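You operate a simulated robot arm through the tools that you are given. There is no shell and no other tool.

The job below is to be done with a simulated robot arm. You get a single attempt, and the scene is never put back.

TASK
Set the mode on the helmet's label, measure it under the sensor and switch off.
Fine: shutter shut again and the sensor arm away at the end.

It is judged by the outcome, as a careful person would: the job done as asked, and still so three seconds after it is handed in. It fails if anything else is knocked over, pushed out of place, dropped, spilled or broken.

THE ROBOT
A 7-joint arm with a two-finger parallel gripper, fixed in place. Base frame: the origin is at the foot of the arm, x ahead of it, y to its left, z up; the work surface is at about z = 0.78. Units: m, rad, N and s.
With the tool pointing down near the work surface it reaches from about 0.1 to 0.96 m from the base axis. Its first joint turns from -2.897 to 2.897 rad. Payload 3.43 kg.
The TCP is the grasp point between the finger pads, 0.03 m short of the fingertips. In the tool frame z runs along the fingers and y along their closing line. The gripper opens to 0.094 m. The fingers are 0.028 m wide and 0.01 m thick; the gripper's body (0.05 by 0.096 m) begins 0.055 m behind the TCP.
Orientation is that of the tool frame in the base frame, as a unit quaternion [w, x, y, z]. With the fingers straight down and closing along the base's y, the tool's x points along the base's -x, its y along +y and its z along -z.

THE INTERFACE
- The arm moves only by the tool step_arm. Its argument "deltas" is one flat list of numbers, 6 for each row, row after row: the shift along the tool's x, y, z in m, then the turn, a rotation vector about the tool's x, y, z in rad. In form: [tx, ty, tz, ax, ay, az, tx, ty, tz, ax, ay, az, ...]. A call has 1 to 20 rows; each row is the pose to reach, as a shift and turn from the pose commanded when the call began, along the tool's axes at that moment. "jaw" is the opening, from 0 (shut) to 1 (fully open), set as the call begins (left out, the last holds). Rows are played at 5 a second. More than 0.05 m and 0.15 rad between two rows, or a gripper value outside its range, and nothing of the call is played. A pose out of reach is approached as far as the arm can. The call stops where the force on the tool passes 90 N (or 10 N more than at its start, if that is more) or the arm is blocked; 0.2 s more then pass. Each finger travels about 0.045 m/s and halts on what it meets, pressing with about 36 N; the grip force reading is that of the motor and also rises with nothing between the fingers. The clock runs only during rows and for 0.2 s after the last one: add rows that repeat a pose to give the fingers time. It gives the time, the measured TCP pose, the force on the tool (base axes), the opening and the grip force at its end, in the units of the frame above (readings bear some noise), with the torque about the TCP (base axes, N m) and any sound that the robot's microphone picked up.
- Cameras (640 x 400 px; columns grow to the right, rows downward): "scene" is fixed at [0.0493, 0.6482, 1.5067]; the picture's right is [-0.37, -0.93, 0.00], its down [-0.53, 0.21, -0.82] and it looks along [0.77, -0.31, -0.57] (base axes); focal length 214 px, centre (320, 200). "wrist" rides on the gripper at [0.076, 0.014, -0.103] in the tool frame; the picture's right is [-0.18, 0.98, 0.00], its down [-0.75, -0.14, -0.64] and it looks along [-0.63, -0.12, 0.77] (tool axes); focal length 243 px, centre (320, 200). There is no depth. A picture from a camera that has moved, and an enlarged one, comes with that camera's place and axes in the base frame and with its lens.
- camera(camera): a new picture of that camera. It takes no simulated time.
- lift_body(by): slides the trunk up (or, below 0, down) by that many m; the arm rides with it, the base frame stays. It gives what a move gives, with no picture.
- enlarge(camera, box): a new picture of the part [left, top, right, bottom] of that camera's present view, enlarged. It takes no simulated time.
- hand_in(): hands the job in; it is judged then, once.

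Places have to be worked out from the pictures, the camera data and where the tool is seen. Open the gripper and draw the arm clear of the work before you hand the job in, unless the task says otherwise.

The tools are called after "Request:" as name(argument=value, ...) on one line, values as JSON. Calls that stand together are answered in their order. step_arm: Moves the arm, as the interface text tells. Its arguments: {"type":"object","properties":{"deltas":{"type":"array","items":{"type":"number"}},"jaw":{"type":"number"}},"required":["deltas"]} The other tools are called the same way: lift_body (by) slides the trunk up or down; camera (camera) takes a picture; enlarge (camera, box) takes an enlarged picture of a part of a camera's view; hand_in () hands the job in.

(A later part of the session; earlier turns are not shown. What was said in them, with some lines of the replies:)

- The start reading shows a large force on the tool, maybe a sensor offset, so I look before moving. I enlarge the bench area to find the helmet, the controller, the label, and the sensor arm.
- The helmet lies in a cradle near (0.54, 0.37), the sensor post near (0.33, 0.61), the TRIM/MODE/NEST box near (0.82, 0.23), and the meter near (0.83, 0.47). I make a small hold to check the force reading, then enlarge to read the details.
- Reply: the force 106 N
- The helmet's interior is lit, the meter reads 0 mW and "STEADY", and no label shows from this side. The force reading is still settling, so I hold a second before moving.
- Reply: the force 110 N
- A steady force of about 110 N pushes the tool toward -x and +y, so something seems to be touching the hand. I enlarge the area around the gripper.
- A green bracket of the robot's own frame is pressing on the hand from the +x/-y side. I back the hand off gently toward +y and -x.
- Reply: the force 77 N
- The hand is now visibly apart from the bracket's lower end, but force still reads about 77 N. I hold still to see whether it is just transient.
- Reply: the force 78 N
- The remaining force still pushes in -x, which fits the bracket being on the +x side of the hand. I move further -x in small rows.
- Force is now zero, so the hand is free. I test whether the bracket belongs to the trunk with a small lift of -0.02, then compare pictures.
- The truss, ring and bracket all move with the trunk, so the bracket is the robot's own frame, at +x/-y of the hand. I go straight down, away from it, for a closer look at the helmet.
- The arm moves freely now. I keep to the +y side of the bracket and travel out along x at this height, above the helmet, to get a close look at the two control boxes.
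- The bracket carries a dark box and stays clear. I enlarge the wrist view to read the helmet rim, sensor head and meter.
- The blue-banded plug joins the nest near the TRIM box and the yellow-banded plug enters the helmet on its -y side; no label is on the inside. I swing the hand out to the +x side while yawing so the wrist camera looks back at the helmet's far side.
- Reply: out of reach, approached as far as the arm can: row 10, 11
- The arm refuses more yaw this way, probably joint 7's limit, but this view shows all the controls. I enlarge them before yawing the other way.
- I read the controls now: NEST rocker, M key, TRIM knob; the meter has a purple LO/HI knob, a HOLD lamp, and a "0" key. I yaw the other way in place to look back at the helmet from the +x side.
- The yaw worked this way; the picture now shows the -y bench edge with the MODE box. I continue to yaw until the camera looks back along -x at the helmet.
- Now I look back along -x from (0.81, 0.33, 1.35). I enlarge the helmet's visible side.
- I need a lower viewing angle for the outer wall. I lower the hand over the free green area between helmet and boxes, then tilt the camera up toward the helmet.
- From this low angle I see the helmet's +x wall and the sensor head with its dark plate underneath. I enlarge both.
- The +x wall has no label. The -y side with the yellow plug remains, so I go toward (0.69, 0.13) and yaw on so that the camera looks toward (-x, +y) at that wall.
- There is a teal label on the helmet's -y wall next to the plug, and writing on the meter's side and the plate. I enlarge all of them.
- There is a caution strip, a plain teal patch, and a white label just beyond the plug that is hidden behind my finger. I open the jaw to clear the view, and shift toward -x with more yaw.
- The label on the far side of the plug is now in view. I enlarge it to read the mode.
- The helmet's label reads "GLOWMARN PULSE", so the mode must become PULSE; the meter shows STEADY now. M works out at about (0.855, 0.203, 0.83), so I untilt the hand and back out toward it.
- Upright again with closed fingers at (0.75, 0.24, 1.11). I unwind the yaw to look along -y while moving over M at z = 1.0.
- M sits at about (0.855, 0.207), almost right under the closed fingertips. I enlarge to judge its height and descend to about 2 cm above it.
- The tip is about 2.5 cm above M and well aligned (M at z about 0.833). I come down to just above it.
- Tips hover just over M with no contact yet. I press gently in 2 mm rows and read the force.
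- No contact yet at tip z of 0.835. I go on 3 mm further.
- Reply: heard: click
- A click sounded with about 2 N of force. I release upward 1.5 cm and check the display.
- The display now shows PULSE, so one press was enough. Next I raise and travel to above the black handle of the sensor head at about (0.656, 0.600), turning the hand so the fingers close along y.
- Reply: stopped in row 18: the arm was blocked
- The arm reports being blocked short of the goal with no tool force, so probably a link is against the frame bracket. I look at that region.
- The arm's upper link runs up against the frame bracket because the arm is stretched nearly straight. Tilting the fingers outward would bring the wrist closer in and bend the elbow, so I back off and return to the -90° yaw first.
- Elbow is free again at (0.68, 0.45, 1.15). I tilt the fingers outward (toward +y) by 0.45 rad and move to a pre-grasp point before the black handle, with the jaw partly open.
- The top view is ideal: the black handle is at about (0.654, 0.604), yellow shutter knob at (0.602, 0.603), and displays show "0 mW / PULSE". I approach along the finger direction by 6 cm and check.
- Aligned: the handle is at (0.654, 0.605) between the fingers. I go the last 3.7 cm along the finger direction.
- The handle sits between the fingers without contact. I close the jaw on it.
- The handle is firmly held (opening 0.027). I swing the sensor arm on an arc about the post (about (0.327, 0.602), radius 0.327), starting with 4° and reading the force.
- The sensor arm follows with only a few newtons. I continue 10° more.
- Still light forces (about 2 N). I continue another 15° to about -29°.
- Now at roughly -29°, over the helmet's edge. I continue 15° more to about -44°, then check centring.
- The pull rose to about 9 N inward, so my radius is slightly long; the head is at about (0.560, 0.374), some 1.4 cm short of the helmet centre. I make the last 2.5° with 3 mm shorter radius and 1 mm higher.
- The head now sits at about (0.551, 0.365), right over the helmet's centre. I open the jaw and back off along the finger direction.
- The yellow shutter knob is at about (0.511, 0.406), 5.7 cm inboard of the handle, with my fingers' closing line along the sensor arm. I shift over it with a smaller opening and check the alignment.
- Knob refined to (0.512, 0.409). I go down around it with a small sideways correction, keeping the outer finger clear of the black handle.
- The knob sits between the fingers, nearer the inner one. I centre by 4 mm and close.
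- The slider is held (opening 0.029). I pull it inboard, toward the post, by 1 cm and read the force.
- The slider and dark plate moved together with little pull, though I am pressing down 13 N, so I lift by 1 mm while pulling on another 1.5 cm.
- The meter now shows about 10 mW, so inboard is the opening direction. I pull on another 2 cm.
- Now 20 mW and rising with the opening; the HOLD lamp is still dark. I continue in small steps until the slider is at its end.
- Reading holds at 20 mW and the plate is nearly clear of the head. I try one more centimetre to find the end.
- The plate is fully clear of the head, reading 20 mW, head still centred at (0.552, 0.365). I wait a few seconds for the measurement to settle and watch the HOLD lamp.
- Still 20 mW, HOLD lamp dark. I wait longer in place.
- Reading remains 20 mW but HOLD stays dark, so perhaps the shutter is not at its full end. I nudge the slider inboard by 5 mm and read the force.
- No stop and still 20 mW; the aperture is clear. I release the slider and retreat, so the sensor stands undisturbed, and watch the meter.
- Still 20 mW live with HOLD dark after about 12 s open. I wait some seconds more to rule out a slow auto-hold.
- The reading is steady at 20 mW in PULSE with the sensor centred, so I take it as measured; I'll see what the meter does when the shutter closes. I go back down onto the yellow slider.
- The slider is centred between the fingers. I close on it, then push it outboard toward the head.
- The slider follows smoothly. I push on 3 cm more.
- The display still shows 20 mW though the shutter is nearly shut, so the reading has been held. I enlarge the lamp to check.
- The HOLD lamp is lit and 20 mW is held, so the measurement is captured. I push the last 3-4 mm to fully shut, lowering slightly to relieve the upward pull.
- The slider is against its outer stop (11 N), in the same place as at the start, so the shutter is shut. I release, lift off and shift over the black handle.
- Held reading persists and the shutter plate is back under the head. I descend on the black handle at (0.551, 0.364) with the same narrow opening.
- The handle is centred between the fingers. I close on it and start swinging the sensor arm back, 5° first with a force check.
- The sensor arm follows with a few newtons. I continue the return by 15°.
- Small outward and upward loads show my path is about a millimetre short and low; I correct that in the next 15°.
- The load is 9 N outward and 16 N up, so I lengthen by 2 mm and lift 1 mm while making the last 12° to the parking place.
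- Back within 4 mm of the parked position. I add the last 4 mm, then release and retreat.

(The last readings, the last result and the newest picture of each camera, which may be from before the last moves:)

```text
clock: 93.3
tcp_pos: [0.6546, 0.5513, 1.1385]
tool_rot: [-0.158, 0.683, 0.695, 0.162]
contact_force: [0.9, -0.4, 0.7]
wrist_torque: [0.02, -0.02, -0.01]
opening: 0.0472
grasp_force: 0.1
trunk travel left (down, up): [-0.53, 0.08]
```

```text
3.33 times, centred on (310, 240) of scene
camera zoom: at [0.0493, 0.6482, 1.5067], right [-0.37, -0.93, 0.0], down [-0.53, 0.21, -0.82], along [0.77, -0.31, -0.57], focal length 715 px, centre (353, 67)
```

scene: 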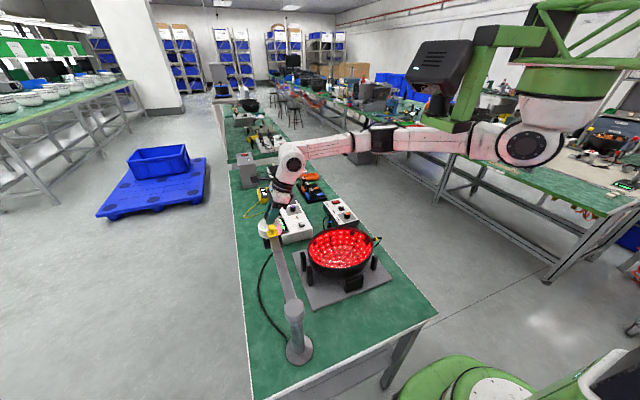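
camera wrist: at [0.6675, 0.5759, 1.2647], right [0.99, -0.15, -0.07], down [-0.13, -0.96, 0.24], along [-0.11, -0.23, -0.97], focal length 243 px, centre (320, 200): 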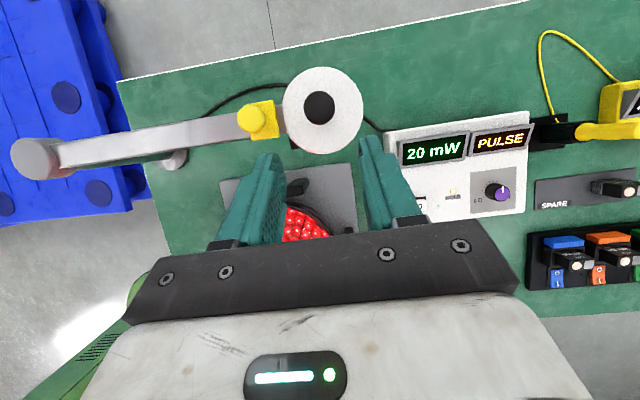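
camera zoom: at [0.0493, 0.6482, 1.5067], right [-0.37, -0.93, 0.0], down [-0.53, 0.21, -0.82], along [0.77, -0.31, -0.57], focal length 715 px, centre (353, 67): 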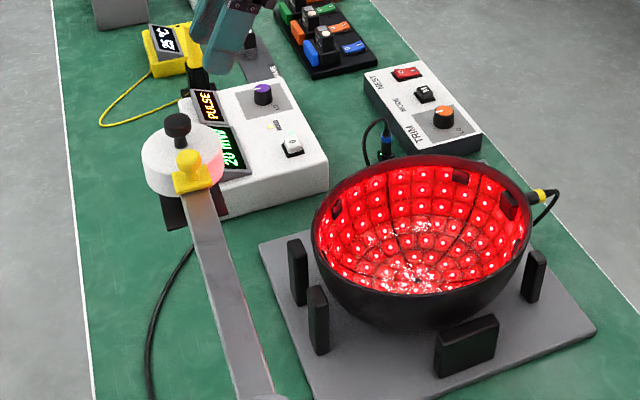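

The sensor arm is parked and shut, with 20 mW held. Now for NEST: I straighten the hand and travel toward it with the jaw closing on the way.

Request:
step_arm(deltas=[-0.0295, 0.0237, -0.0165, 0, -0.076, 0, -0.059, 0.0473, -0.0329, 0, -0.152, 0, -0.0885, 0.071, -0.0494, 0, -0.228, 0, -0.118, 0.0947, -0.0659, 0, -0.304, 0, -0.1475, 0.1183, -0.0823, 0, -0.38, 0, -0.177, 0.142, -0.0988, 0, -0.456, 0, -0.177, 0.142, -0.0988, 0, -0.456, 0], jaw=0.0)

Request:
enlarge(camera="scene", box=[310, 190, 370, 230])

```text
clock: 94.9
tcp_pos: [0.8019, 0.351, 1.1495]
tool_rot: [0.003, 0.701, 0.713, 0.004]
contact_force: [0.0, 0.4, 0.2]
wrist_torque: [-0.02, 0.0, -0.01]
opening: 0.0
grasp_force: 32.2
trunk travel left (down, up): [-0.53, 0.08]
```

```text
10.00 times, centred on (340, 210) of scene
camera zoom: at [0.0493, 0.6482, 1.5067], right [-0.37, -0.93, 0.0], down [-0.53, 0.21, -0.82], along [0.77, -0.31, -0.57], focal length 2145 px, centre (120, 100)
```

zoom: 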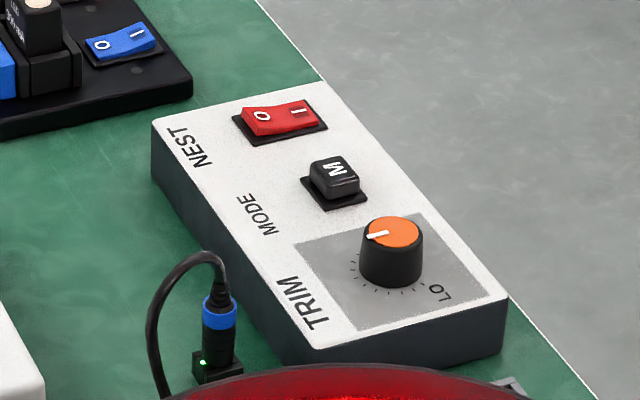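

The rocker's O end (toward +y) stands raised, so it is on and O needs pressing. I move above it with a slight tilt so that the fingertip's lowest edge meets the O end.

Request:
step_arm(deltas=[-0.0238, 0.0194, 0.025, 0, -0.034, 0, -0.0477, 0.0388, 0.05, 0, -0.067, 0, -0.0715, 0.0583, 0.075, 0, -0.1, 0, -0.0953, 0.0777, 0.1, 0, -0.134, 0, -0.1192, 0.0971, 0.125, 0, -0.167, 0, -0.143, 0.1165, 0.15, 0, -0.2, 0, -0.143, 0.1165, 0.15, 0, -0.2, 0])

Request:
camera(camera="wrist")

Request:
camera(camera="scene")

```text
clock: 96.5
tcp_pos: [0.9215, 0.2104, 1.001]
tool_rot: [0.075, 0.698, 0.709, -0.067]
contact_force: [0.2, -0.1, -0.5]
wrist_torque: [0.03, 0.02, 0.02]
opening: 0.0
grasp_force: 32.9
trunk travel left (down, up): [-0.53, 0.08]
```

```text
taken
camera wrist: at [0.9333, 0.3056, 1.0872], right [0.99, -0.16, 0.05], down [-0.14, -0.61, 0.78], along [-0.1, -0.77, -0.63], focal length 243 px, centre (320, 200)
```

wrist: 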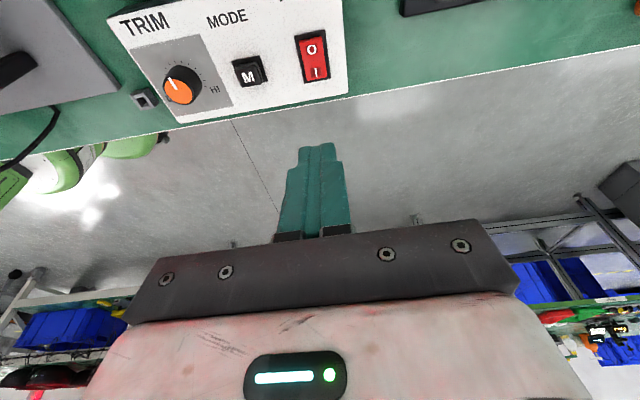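

```text
taken
```

scene: 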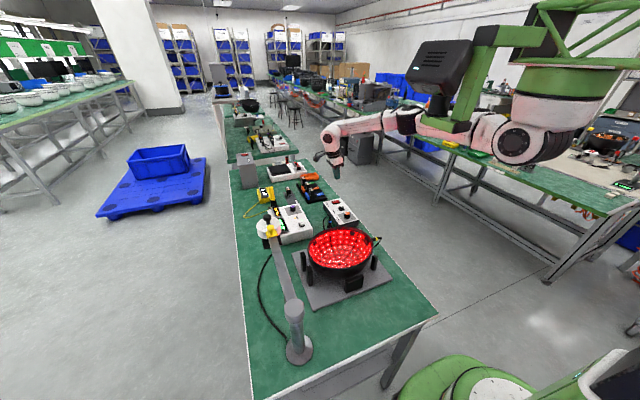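

Now above NEST: the rocker spans y 0.189-0.229 at x 0.922, with O near y 0.2185. I tilt a bit more and descend so the low corner of the tip comes about 2 cm above the O end.

Request:
step_arm(deltas=[0.008, 0, 0.03, 0, -0.05, 0, 0.016, 0, 0.06, 0, -0.1, 0, 0.024, -0.0005, 0.09, 0, -0.15, 0, 0.032, -0.0005, 0.1138, 0, -0.15, 0, 0.032, -0.0005, 0.1138, 0, -0.15, 0])

Request:
camera(camera="wrist")

Request:
enlarge(camera="scene", box=[310, 180, 370, 220])

```text
clock: 97.7
tcp_pos: [0.9203, 0.2175, 0.8842]
tool_rot: [0.127, 0.691, 0.702, -0.117]
contact_force: [-0.1, -0.5, 0.3]
wrist_torque: [-0.04, 0.0, -0.04]
opening: 0.0001
grasp_force: 32.9
trunk travel left (down, up): [-0.53, 0.08]
```

```text
taken
camera wrist: at [0.9333, 0.3245, 0.9554], right [0.98, -0.16, 0.07], down [-0.14, -0.49, 0.86], along [-0.1, -0.86, -0.51], focal length 243 px, centre (320, 200)
```

wrist: 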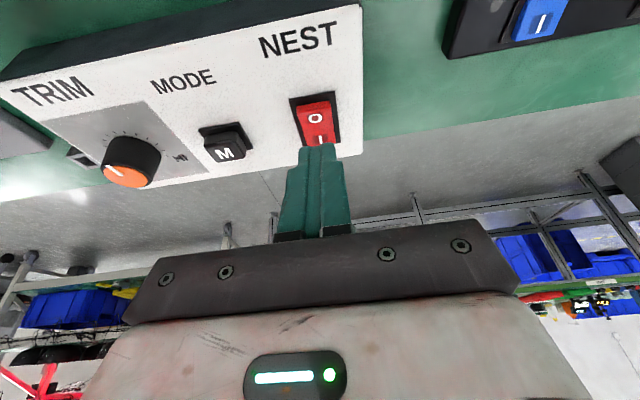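

```text
10.00 times, centred on (340, 200) of scene
camera zoom: at [0.0493, 0.6482, 1.5067], right [-0.37, -0.93, 0.0], down [-0.53, 0.21, -0.82], along [0.77, -0.31, -0.57], focal length 2145 px, centre (120, 200)
```

zoom: 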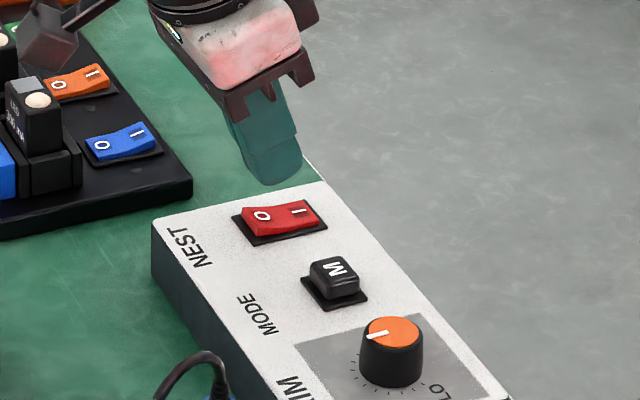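

The low corner will land about 3 mm beyond the "O", centred across the rocker. I descend 1.2 cm, then go in fine steps.

Request:
step_arm(deltas=[0.002, 0, 0.0056, 0, 0, 0, 0.0041, -0.0001, 0.0113, 0, 0, 0, 0.0041, -0.0001, 0.0113, 0, 0, 0])

Request:
enlarge(camera="wrist", box=[240, 70, 400, 190])

Request:
enlarge(camera="scene", box=[320, 190, 350, 210])

```text
clock: 98.5
tcp_pos: [0.9139, 0.2283, 0.8793]
tool_rot: [0.128, 0.691, 0.701, -0.118]
contact_force: [-0.3, -0.7, -0.1]
wrist_torque: [0.02, 0.03, 0.0]
opening: 0.0002
grasp_force: 32.8
out of reach, approached as far as the arm can: row 1, 2, 3
trunk travel left (down, up): [-0.53, 0.08]
```

```text
3.33 times, centred on (320, 130) of wrist
camera zoom: at [0.9262, 0.3347, 0.9512], right [0.98, -0.16, 0.07], down [-0.14, -0.49, 0.86], along [-0.1, -0.86, -0.51], focal length 809 px, centre (320, 433)
```

zoom: 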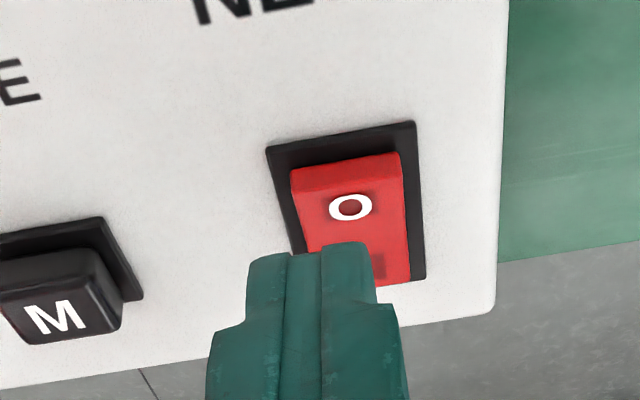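

```text
16.00 times, centred on (335, 200) of scene
camera zoom: at [0.0493, 0.6482, 1.5067], right [-0.37, -0.93, 0.0], down [-0.53, 0.21, -0.82], along [0.77, -0.31, -0.57], focal length 3432 px, centre (80, 200)
```

zoom: 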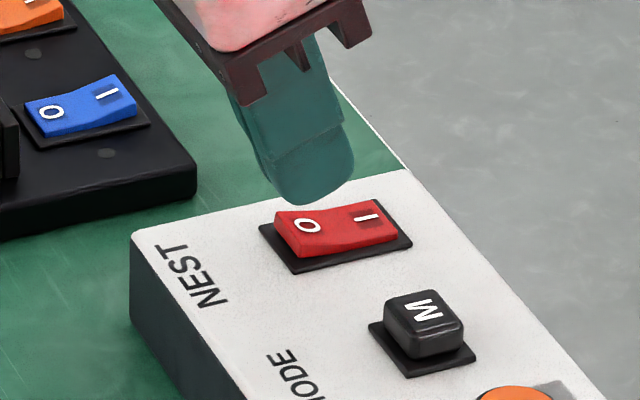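

This tilted pose is just out of reach, and the tip stopped short without touching. I raise the hand straight up, then lower the trunk by 0.1 to gain reach.

Request:
step_arm(deltas=[-0.0159, 0.0005, -0.0439, 0, 0, 0, -0.0317, 0.001, -0.0878, 0, 0, 0, -0.0476, 0.0016, -0.1317, 0, 0, 0, -0.0476, 0.0016, -0.1317, 0, 0, 0])

Request:
camera(camera="scene")

```text
clock: 99.5
tcp_pos: [0.9131, 0.2278, 1.0195]
tool_rot: [0.128, 0.691, 0.701, -0.119]
contact_force: [-0.1, 0.3, -0.2]
wrist_torque: [-0.02, -0.01, -0.01]
opening: 0.0001
grasp_force: 32.6
trunk travel left (down, up): [-0.53, 0.08]
```

```text
taken
```

scene: 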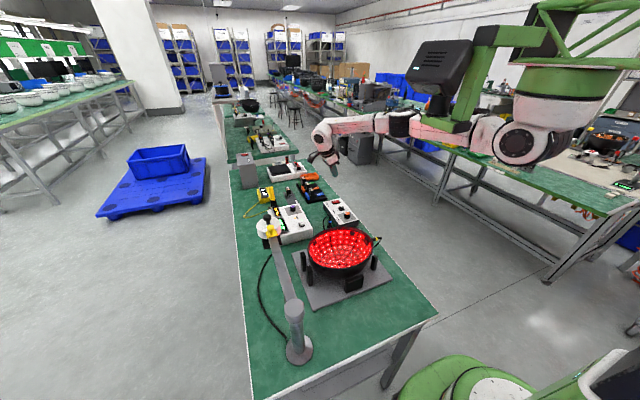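

Hand is at z = 1.02 clear of everything. I lower the trunk by 0.1; the tip will still be about 5 cm above the box.

Request:
lift_body(by=-0.1)

Request:
camera(camera="scene")

Request:
camera(camera="wrist")

```text
clock: 100.8
tcp_pos: [0.9138, 0.2289, 0.9194]
tool_rot: [0.128, 0.691, 0.701, -0.118]
contact_force: [1.0, 0.3, 0.2]
wrist_torque: [-0.01, 0.01, -0.01]
opening: 0.0
grasp_force: 33.2
trunk travel left (down, up): [-0.43, 0.18]
```

```text
taken
```

scene: 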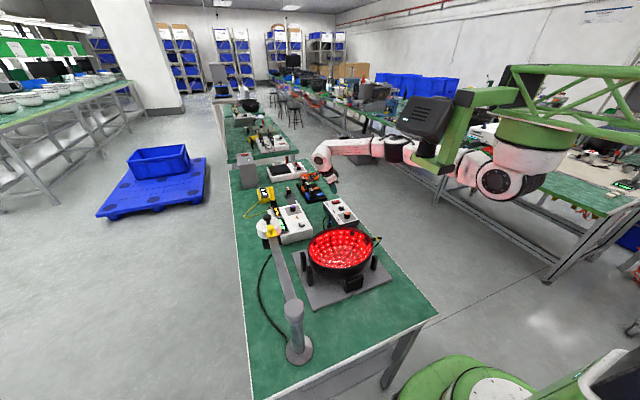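

```text
taken
camera wrist: at [0.9263, 0.3355, 0.9911], right [0.98, -0.16, 0.07], down [-0.14, -0.49, 0.86], along [-0.1, -0.86, -0.51], focal length 243 px, centre (320, 200)
```

wrist: 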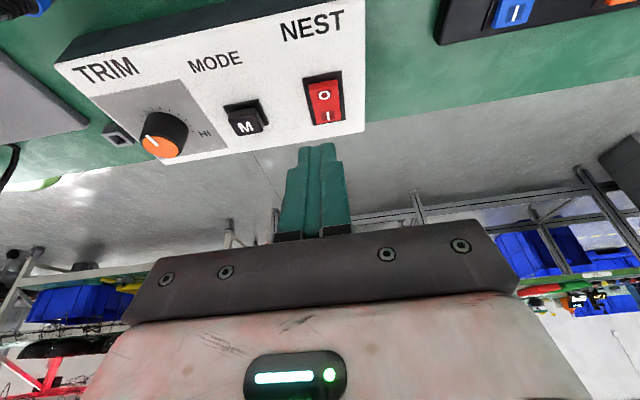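

I now move to over the O end at (0.9215, 0.219) and down to about 1 cm above it.

Request:
step_arm(deltas=[-0.004, 0.0035, 0.0045, 0, 0, 0, -0.005, 0.007, 0.015, 0, 0, 0, 0.001, 0.007, 0.03, 0, 0, 0, 0.0057, 0.007, 0.0458, 0, 0, 0, 0.0057, 0.007, 0.0458, 0, 0, 0])

Request:
enlarge(camera="wrist", box=[240, 70, 400, 190])

Request:
enlarge(camera="scene", box=[320, 190, 350, 210])

```text
clock: 102.0
tcp_pos: [0.9208, 0.2195, 0.874]
tool_rot: [0.128, 0.691, 0.701, -0.118]
contact_force: [-0.1, 0.1, 0.5]
wrist_torque: [0.0, 0.02, -0.03]
opening: 0.0
grasp_force: 33.3
trunk travel left (down, up): [-0.43, 0.18]
```

```text
3.33 times, centred on (320, 130) of wrist
camera zoom: at [0.9335, 0.3255, 0.9463], right [0.98, -0.16, 0.07], down [-0.14, -0.49, 0.86], along [-0.1, -0.86, -0.51], focal length 809 px, centre (320, 433)
```

zoom: 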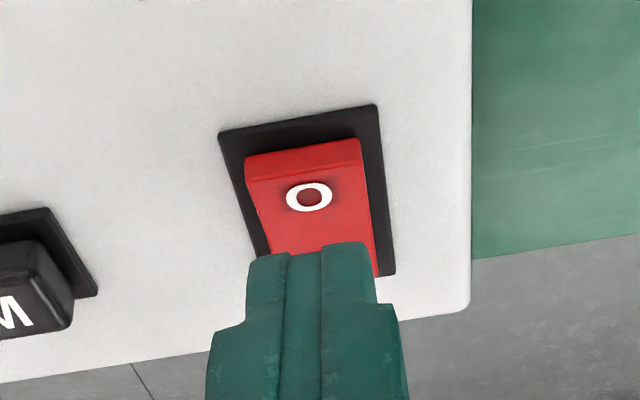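

```text
16.00 times, centred on (335, 200) of scene
camera zoom: at [0.0493, 0.6482, 1.5067], right [-0.37, -0.93, 0.0], down [-0.53, 0.21, -0.82], along [0.77, -0.31, -0.57], focal length 3432 px, centre (80, 200)
```

zoom: 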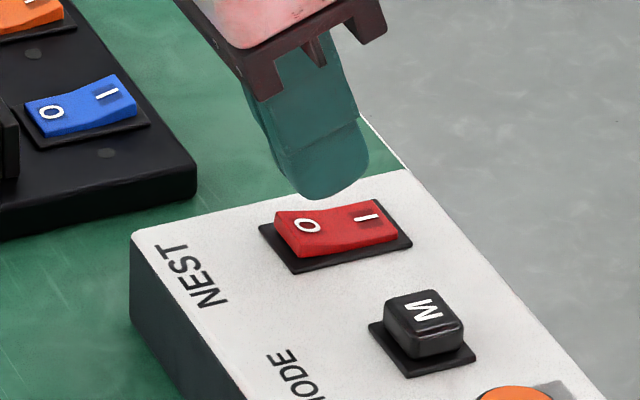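

The tip is in line with the O end, roughly 1 cm above. I shift 3 mm toward the end of the rocker and go down in small steps, watching the force.

Request:
step_arm(deltas=[0.0028, 0, -0.001, 0, 0, 0, 0.0039, 0, 0.0018, 0, 0, 0, 0.0049, -0.0001, 0.0046, 0, 0, 0])

Request:
step_arm(deltas=[0.0007, 0, 0.0019, 0, 0, 0])

```text
clock: 102.8
tcp_pos: [0.9233, 0.221, 0.8681]
tool_rot: [0.127, 0.691, 0.701, -0.119]
contact_force: [0.5, 0.2, 0.0]
wrist_torque: [-0.01, 0.02, -0.03]
opening: 0.0
grasp_force: 33.4
trunk travel left (down, up): [-0.43, 0.18]
```

```text
clock: 103.2
tcp_pos: [0.9236, 0.2215, 0.8669]
tool_rot: [0.127, 0.692, 0.701, -0.119]
contact_force: [0.4, 0.3, -0.2]
wrist_torque: [0.0, -0.04, -0.03]
opening: 0.0
grasp_force: 33.2
trunk travel left (down, up): [-0.43, 0.18]
```

No contact yet at TCP z of 0.867. I continue in 2 mm steps.

Request:
step_arm(deltas=[0.0007, -0.0005, 0.0019, 0, 0, 0, 0.0014, -0.001, 0.0038, 0, 0, 0])

Request:
enlarge(camera="scene", box=[320, 190, 350, 210])

```text
clock: 103.8
tcp_pos: [0.9201, 0.2219, 0.8613]
tool_rot: [0.127, 0.691, 0.701, -0.118]
contact_force: [0.6, 0.7, 0.4]
wrist_torque: [0.03, -0.03, 0.0]
opening: 0.0
grasp_force: 33.5
trunk travel left (down, up): [-0.43, 0.18]
```

```text
16.00 times, centred on (335, 200) of scene
camera zoom: at [0.0493, 0.6482, 1.5067], right [-0.37, -0.93, 0.0], down [-0.53, 0.21, -0.82], along [0.77, -0.31, -0.57], focal length 3432 px, centre (80, 200)
```

zoom: 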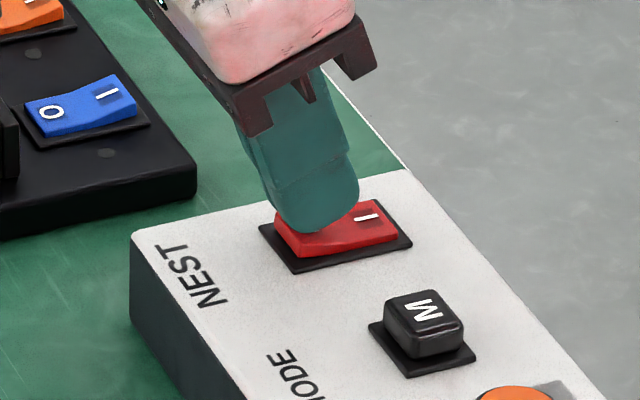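

The tip now hides the O, about to touch. Another 2 mm steps.

Request:
step_arm(deltas=[0.0007, 0, 0.0019, 0, 0, 0, 0.001, 0, 0.0028, 0, 0, 0])

```text
clock: 104.4
tcp_pos: [0.9207, 0.2225, 0.8602]
tool_rot: [0.127, 0.692, 0.701, -0.12]
contact_force: [0.5, -0.5, -0.1]
wrist_torque: [-0.01, 0.02, 0.04]
opening: 0.0
grasp_force: 33.2
trunk travel left (down, up): [-0.43, 0.18]
```

Request:
step_arm(deltas=[0.0007, 0, 0.0019, 0, 0, 0, 0.001, 0, 0.0028, 0, 0, 0])

Request:
enlarge(camera="scene", box=[320, 190, 350, 210])

```text
clock: 105.0
tcp_pos: [0.9205, 0.2218, 0.8578]
tool_rot: [0.127, 0.691, 0.702, -0.118]
contact_force: [-2.3, 0.4, 12.6]
wrist_torque: [-0.01, 0.11, 0.01]
opening: 0.0
grasp_force: 32.6
trunk travel left (down, up): [-0.43, 0.18]
```

```text
16.00 times, centred on (335, 200) of scene
camera zoom: at [0.0493, 0.6482, 1.5067], right [-0.37, -0.93, 0.0], down [-0.53, 0.21, -0.82], along [0.77, -0.31, -0.57], focal length 3432 px, centre (80, 200)
```

zoom: 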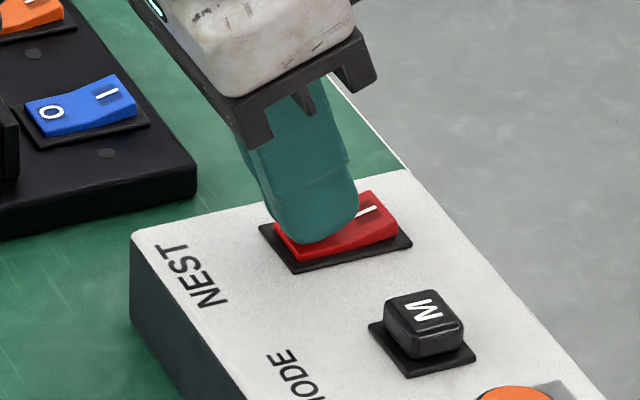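

The rocker has flipped to O (12.6 N) and the red glow on my hand is gone. I lift off and check helmet and meter.

Request:
step_arm(deltas=[-0.01, 0, -0.03, 0, 0, 0, -0.024, 0, -0.066, 0, 0, 0, -0.041, 0, -0.11, 0, 0, 0, -0.041, 0, -0.11, 0, 0, 0])

Request:
camera(camera="scene")

Request:
enlarge(camera="scene", box=[230, 180, 390, 300])

Request:
enlarge(camera="scene", box=[310, 190, 370, 230])

Request:
enlarge(camera="scene", box=[250, 190, 320, 240])

```text
clock: 106.0
tcp_pos: [0.9191, 0.2205, 0.9737]
tool_rot: [0.128, 0.691, 0.702, -0.118]
contact_force: [-1.3, -0.4, 0.3]
wrist_torque: [-0.01, -0.01, -0.01]
opening: 0.0001
grasp_force: 32.6
trunk travel left (down, up): [-0.43, 0.18]
```

```text
taken
```

scene: 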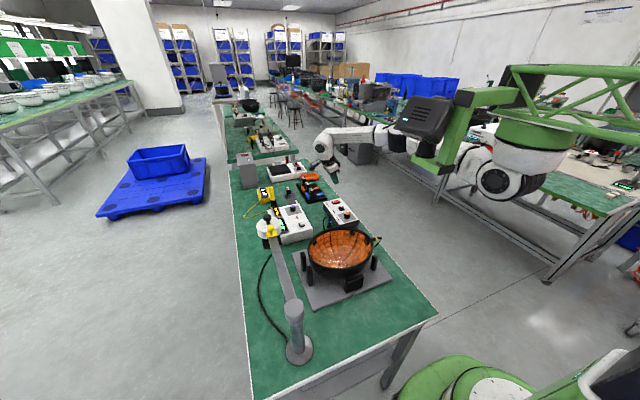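

```text
3.33 times, centred on (310, 240) of scene
camera zoom: at [0.0493, 0.6482, 1.5067], right [-0.37, -0.93, 0.0], down [-0.53, 0.21, -0.82], along [0.77, -0.31, -0.57], focal length 715 px, centre (353, 67)
```

zoom: 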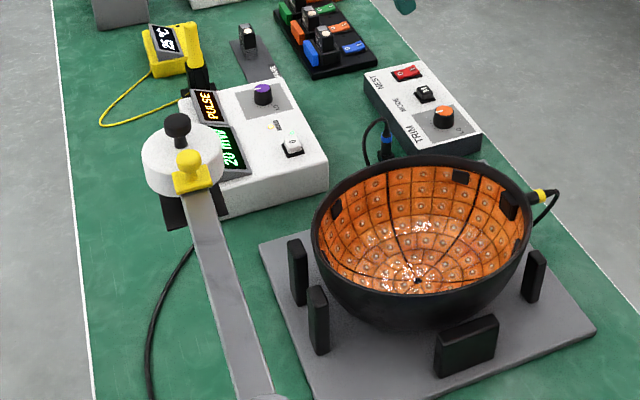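

```text
10.00 times, centred on (340, 210) of scene
camera zoom: at [0.0493, 0.6482, 1.5067], right [-0.37, -0.93, 0.0], down [-0.53, 0.21, -0.82], along [0.77, -0.31, -0.57], focal length 2145 px, centre (120, 100)
```

zoom: 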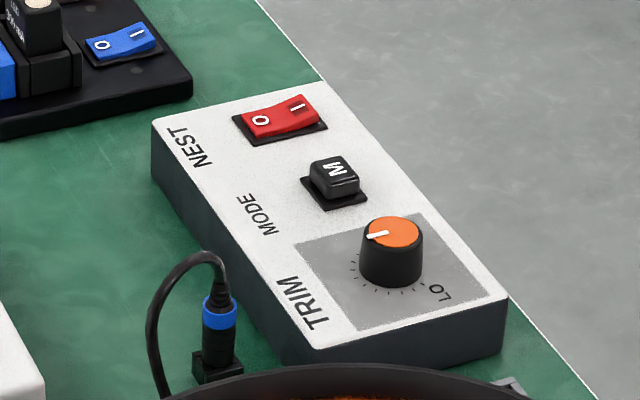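

```text
8.00 times, centred on (285, 215) of scene
camera zoom: at [0.0493, 0.6482, 1.5067], right [-0.37, -0.93, 0.0], down [-0.53, 0.21, -0.82], along [0.77, -0.31, -0.57], focal length 1716 px, centre (600, 80)
```

zoom: 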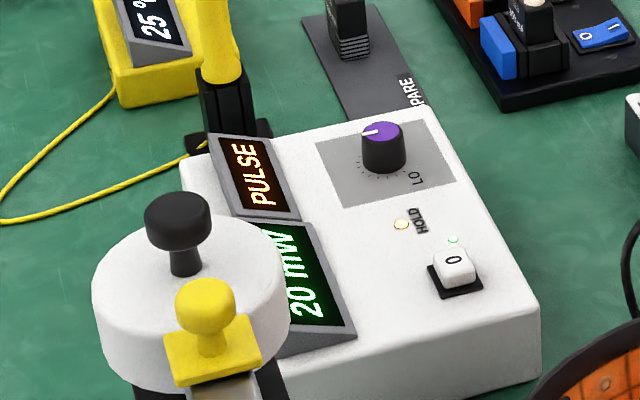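

The lamps are dark, NEST is at O, the held reading is PULSE 20 mW, and the sensor arm is parked with the shutter shut. I raise the hand, draw it back from the bench and open the gripper.

Request:
step_arm(deltas=[-0.015, 0.0005, -0.041, 0, 0.05, 0, -0.03, 0.001, -0.081, 0, 0.1, 0, -0.0445, 0.0015, -0.122, 0, 0.15, 0, -0.063, -0.029, -0.1156, 0, 0.2, 0, -0.0815, -0.059, -0.1092, 0, 0.25, 0, -0.1, -0.0895, -0.1028, 0, 0.3, 0, -0.118, -0.12, -0.0964, 0, 0.35, 0, -0.1368, -0.15, -0.09, 0, 0.35, 0, -0.1368, -0.15, -0.09, 0, 0.35, 0])

Request:
step_arm(deltas=[0, 0, 0, 0, 0, 0, 0, 0, 0, 0, 0, 0, 0, 0, 0, 0, 0, 0, 0, 0, 0, 0, 0, 0], jaw=0.8)

Request:
camera(camera="scene")

Request:
camera(camera="wrist")

```text
clock: 108.0
tcp_pos: [0.7696, 0.1198, 1.1051]
tool_rot: [0.003, 0.702, 0.713, 0.005]
contact_force: [0.6, -0.4, 0.0]
wrist_torque: [0.04, 0.0, 0.01]
opening: 0.0
grasp_force: 32.9
trunk travel left (down, up): [-0.43, 0.18]
```

```text
clock: 109.0
tcp_pos: [0.771, 0.1214, 1.1042]
tool_rot: [0.003, 0.701, 0.713, 0.004]
contact_force: [0.2, 0.5, 0.2]
wrist_torque: [0.0, -0.03, -0.01]
opening: 0.0753
grasp_force: 0.0
trunk travel left (down, up): [-0.43, 0.18]
```

```text
taken
```

scene: 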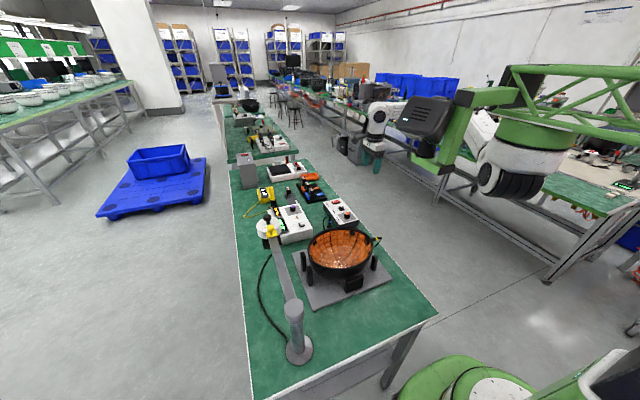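

```text
taken
camera wrist: at [0.7832, 0.1971, 1.2088], right [0.99, -0.17, 0.01], down [-0.14, -0.76, 0.64], along [-0.1, -0.63, -0.77], focal length 243 px, centre (320, 200)
```

wrist: 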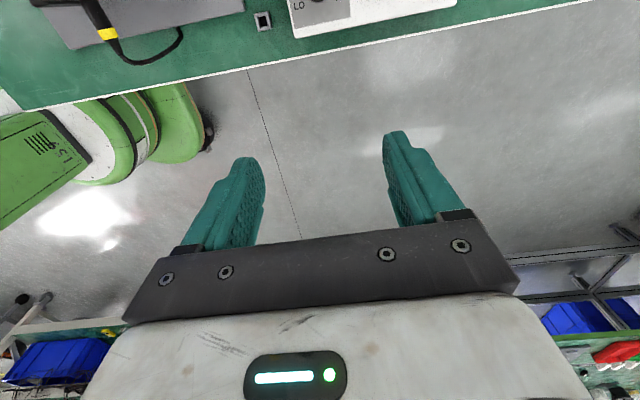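

The gripper is open and clear of the bench. I take one last close look at the bench to confirm nothing has shifted.

Request:
enlarge(camera="scene", box=[230, 150, 440, 281])

Request:
enlarge(camera="scene", box=[230, 220, 440, 380])

Request:
enlarge(camera="scene", box=[255, 180, 315, 250])

```text
3.05 times, centred on (335, 216) of scene
camera zoom: at [0.0493, 0.6482, 1.5067], right [-0.37, -0.93, 0.0], down [-0.53, 0.21, -0.82], along [0.77, -0.31, -0.57], focal length 654 px, centre (274, 153)
```

zoom: 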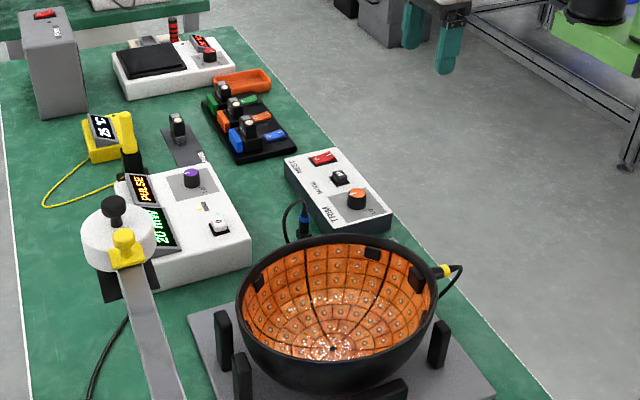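

```text
2.50 times, centred on (335, 300) of scene
camera zoom: at [0.0493, 0.6482, 1.5067], right [-0.37, -0.93, 0.0], down [-0.53, 0.21, -0.82], along [0.77, -0.31, -0.57], focal length 536 px, centre (282, -50)
```

zoom: 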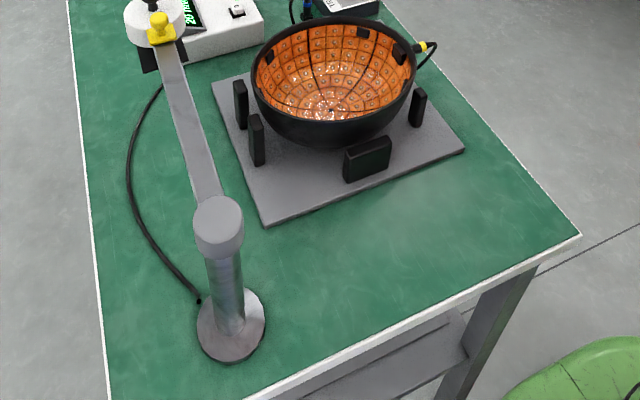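

```text
5.71 times, centred on (285, 215) of scene
camera zoom: at [0.0493, 0.6482, 1.5067], right [-0.37, -0.93, 0.0], down [-0.53, 0.21, -0.82], along [0.77, -0.31, -0.57], focal length 1226 px, centre (520, 114)
```

zoom: 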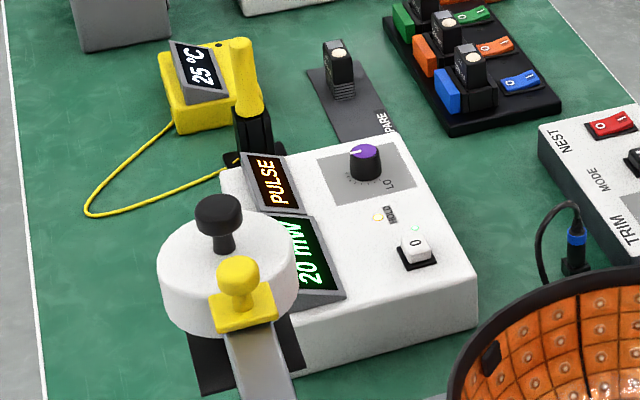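

Everything stands as at the start: the post, helmet and meter are unmoved, the sensor arm is parked and the shutter is shut. PULSE 20 mW is held and NEST is off, so I hand the job in.

Request:
hand_in()

```text
The job is handed in.
```

The job is done and handed in. The helmet's label reads "PULSE", so I switched the mode from STEADY to PULSE with one press of M.

- **Measurement:** With the sensor over the helmet's centre and the shutter open, the meter read 20 mW. The HOLD lamp came on while I was closing the shutter, and 20 mW is still on the display.
- **Switched off:** The NEST rocker is at O and the lamps are dark.
- **Sensor:** The shutter is shut again and the sensor arm is back where it was parked. The post, helmet and meter look unmoved in the last pictures.
- **Controls left alone:** I did not touch the TRIM knob, the meter's purple knob or its 0 key.
- **Robot:** At the start the hand was pressing against the robot's own frame bracket, so I backed it off before starting. Later an arm link was stopped short of the sensor head with no force on the tool, probably by the same bracket. The trunk ends 0.12 m lower than it started, because I needed the reach for NEST. The gripper is open and clear of the bench.
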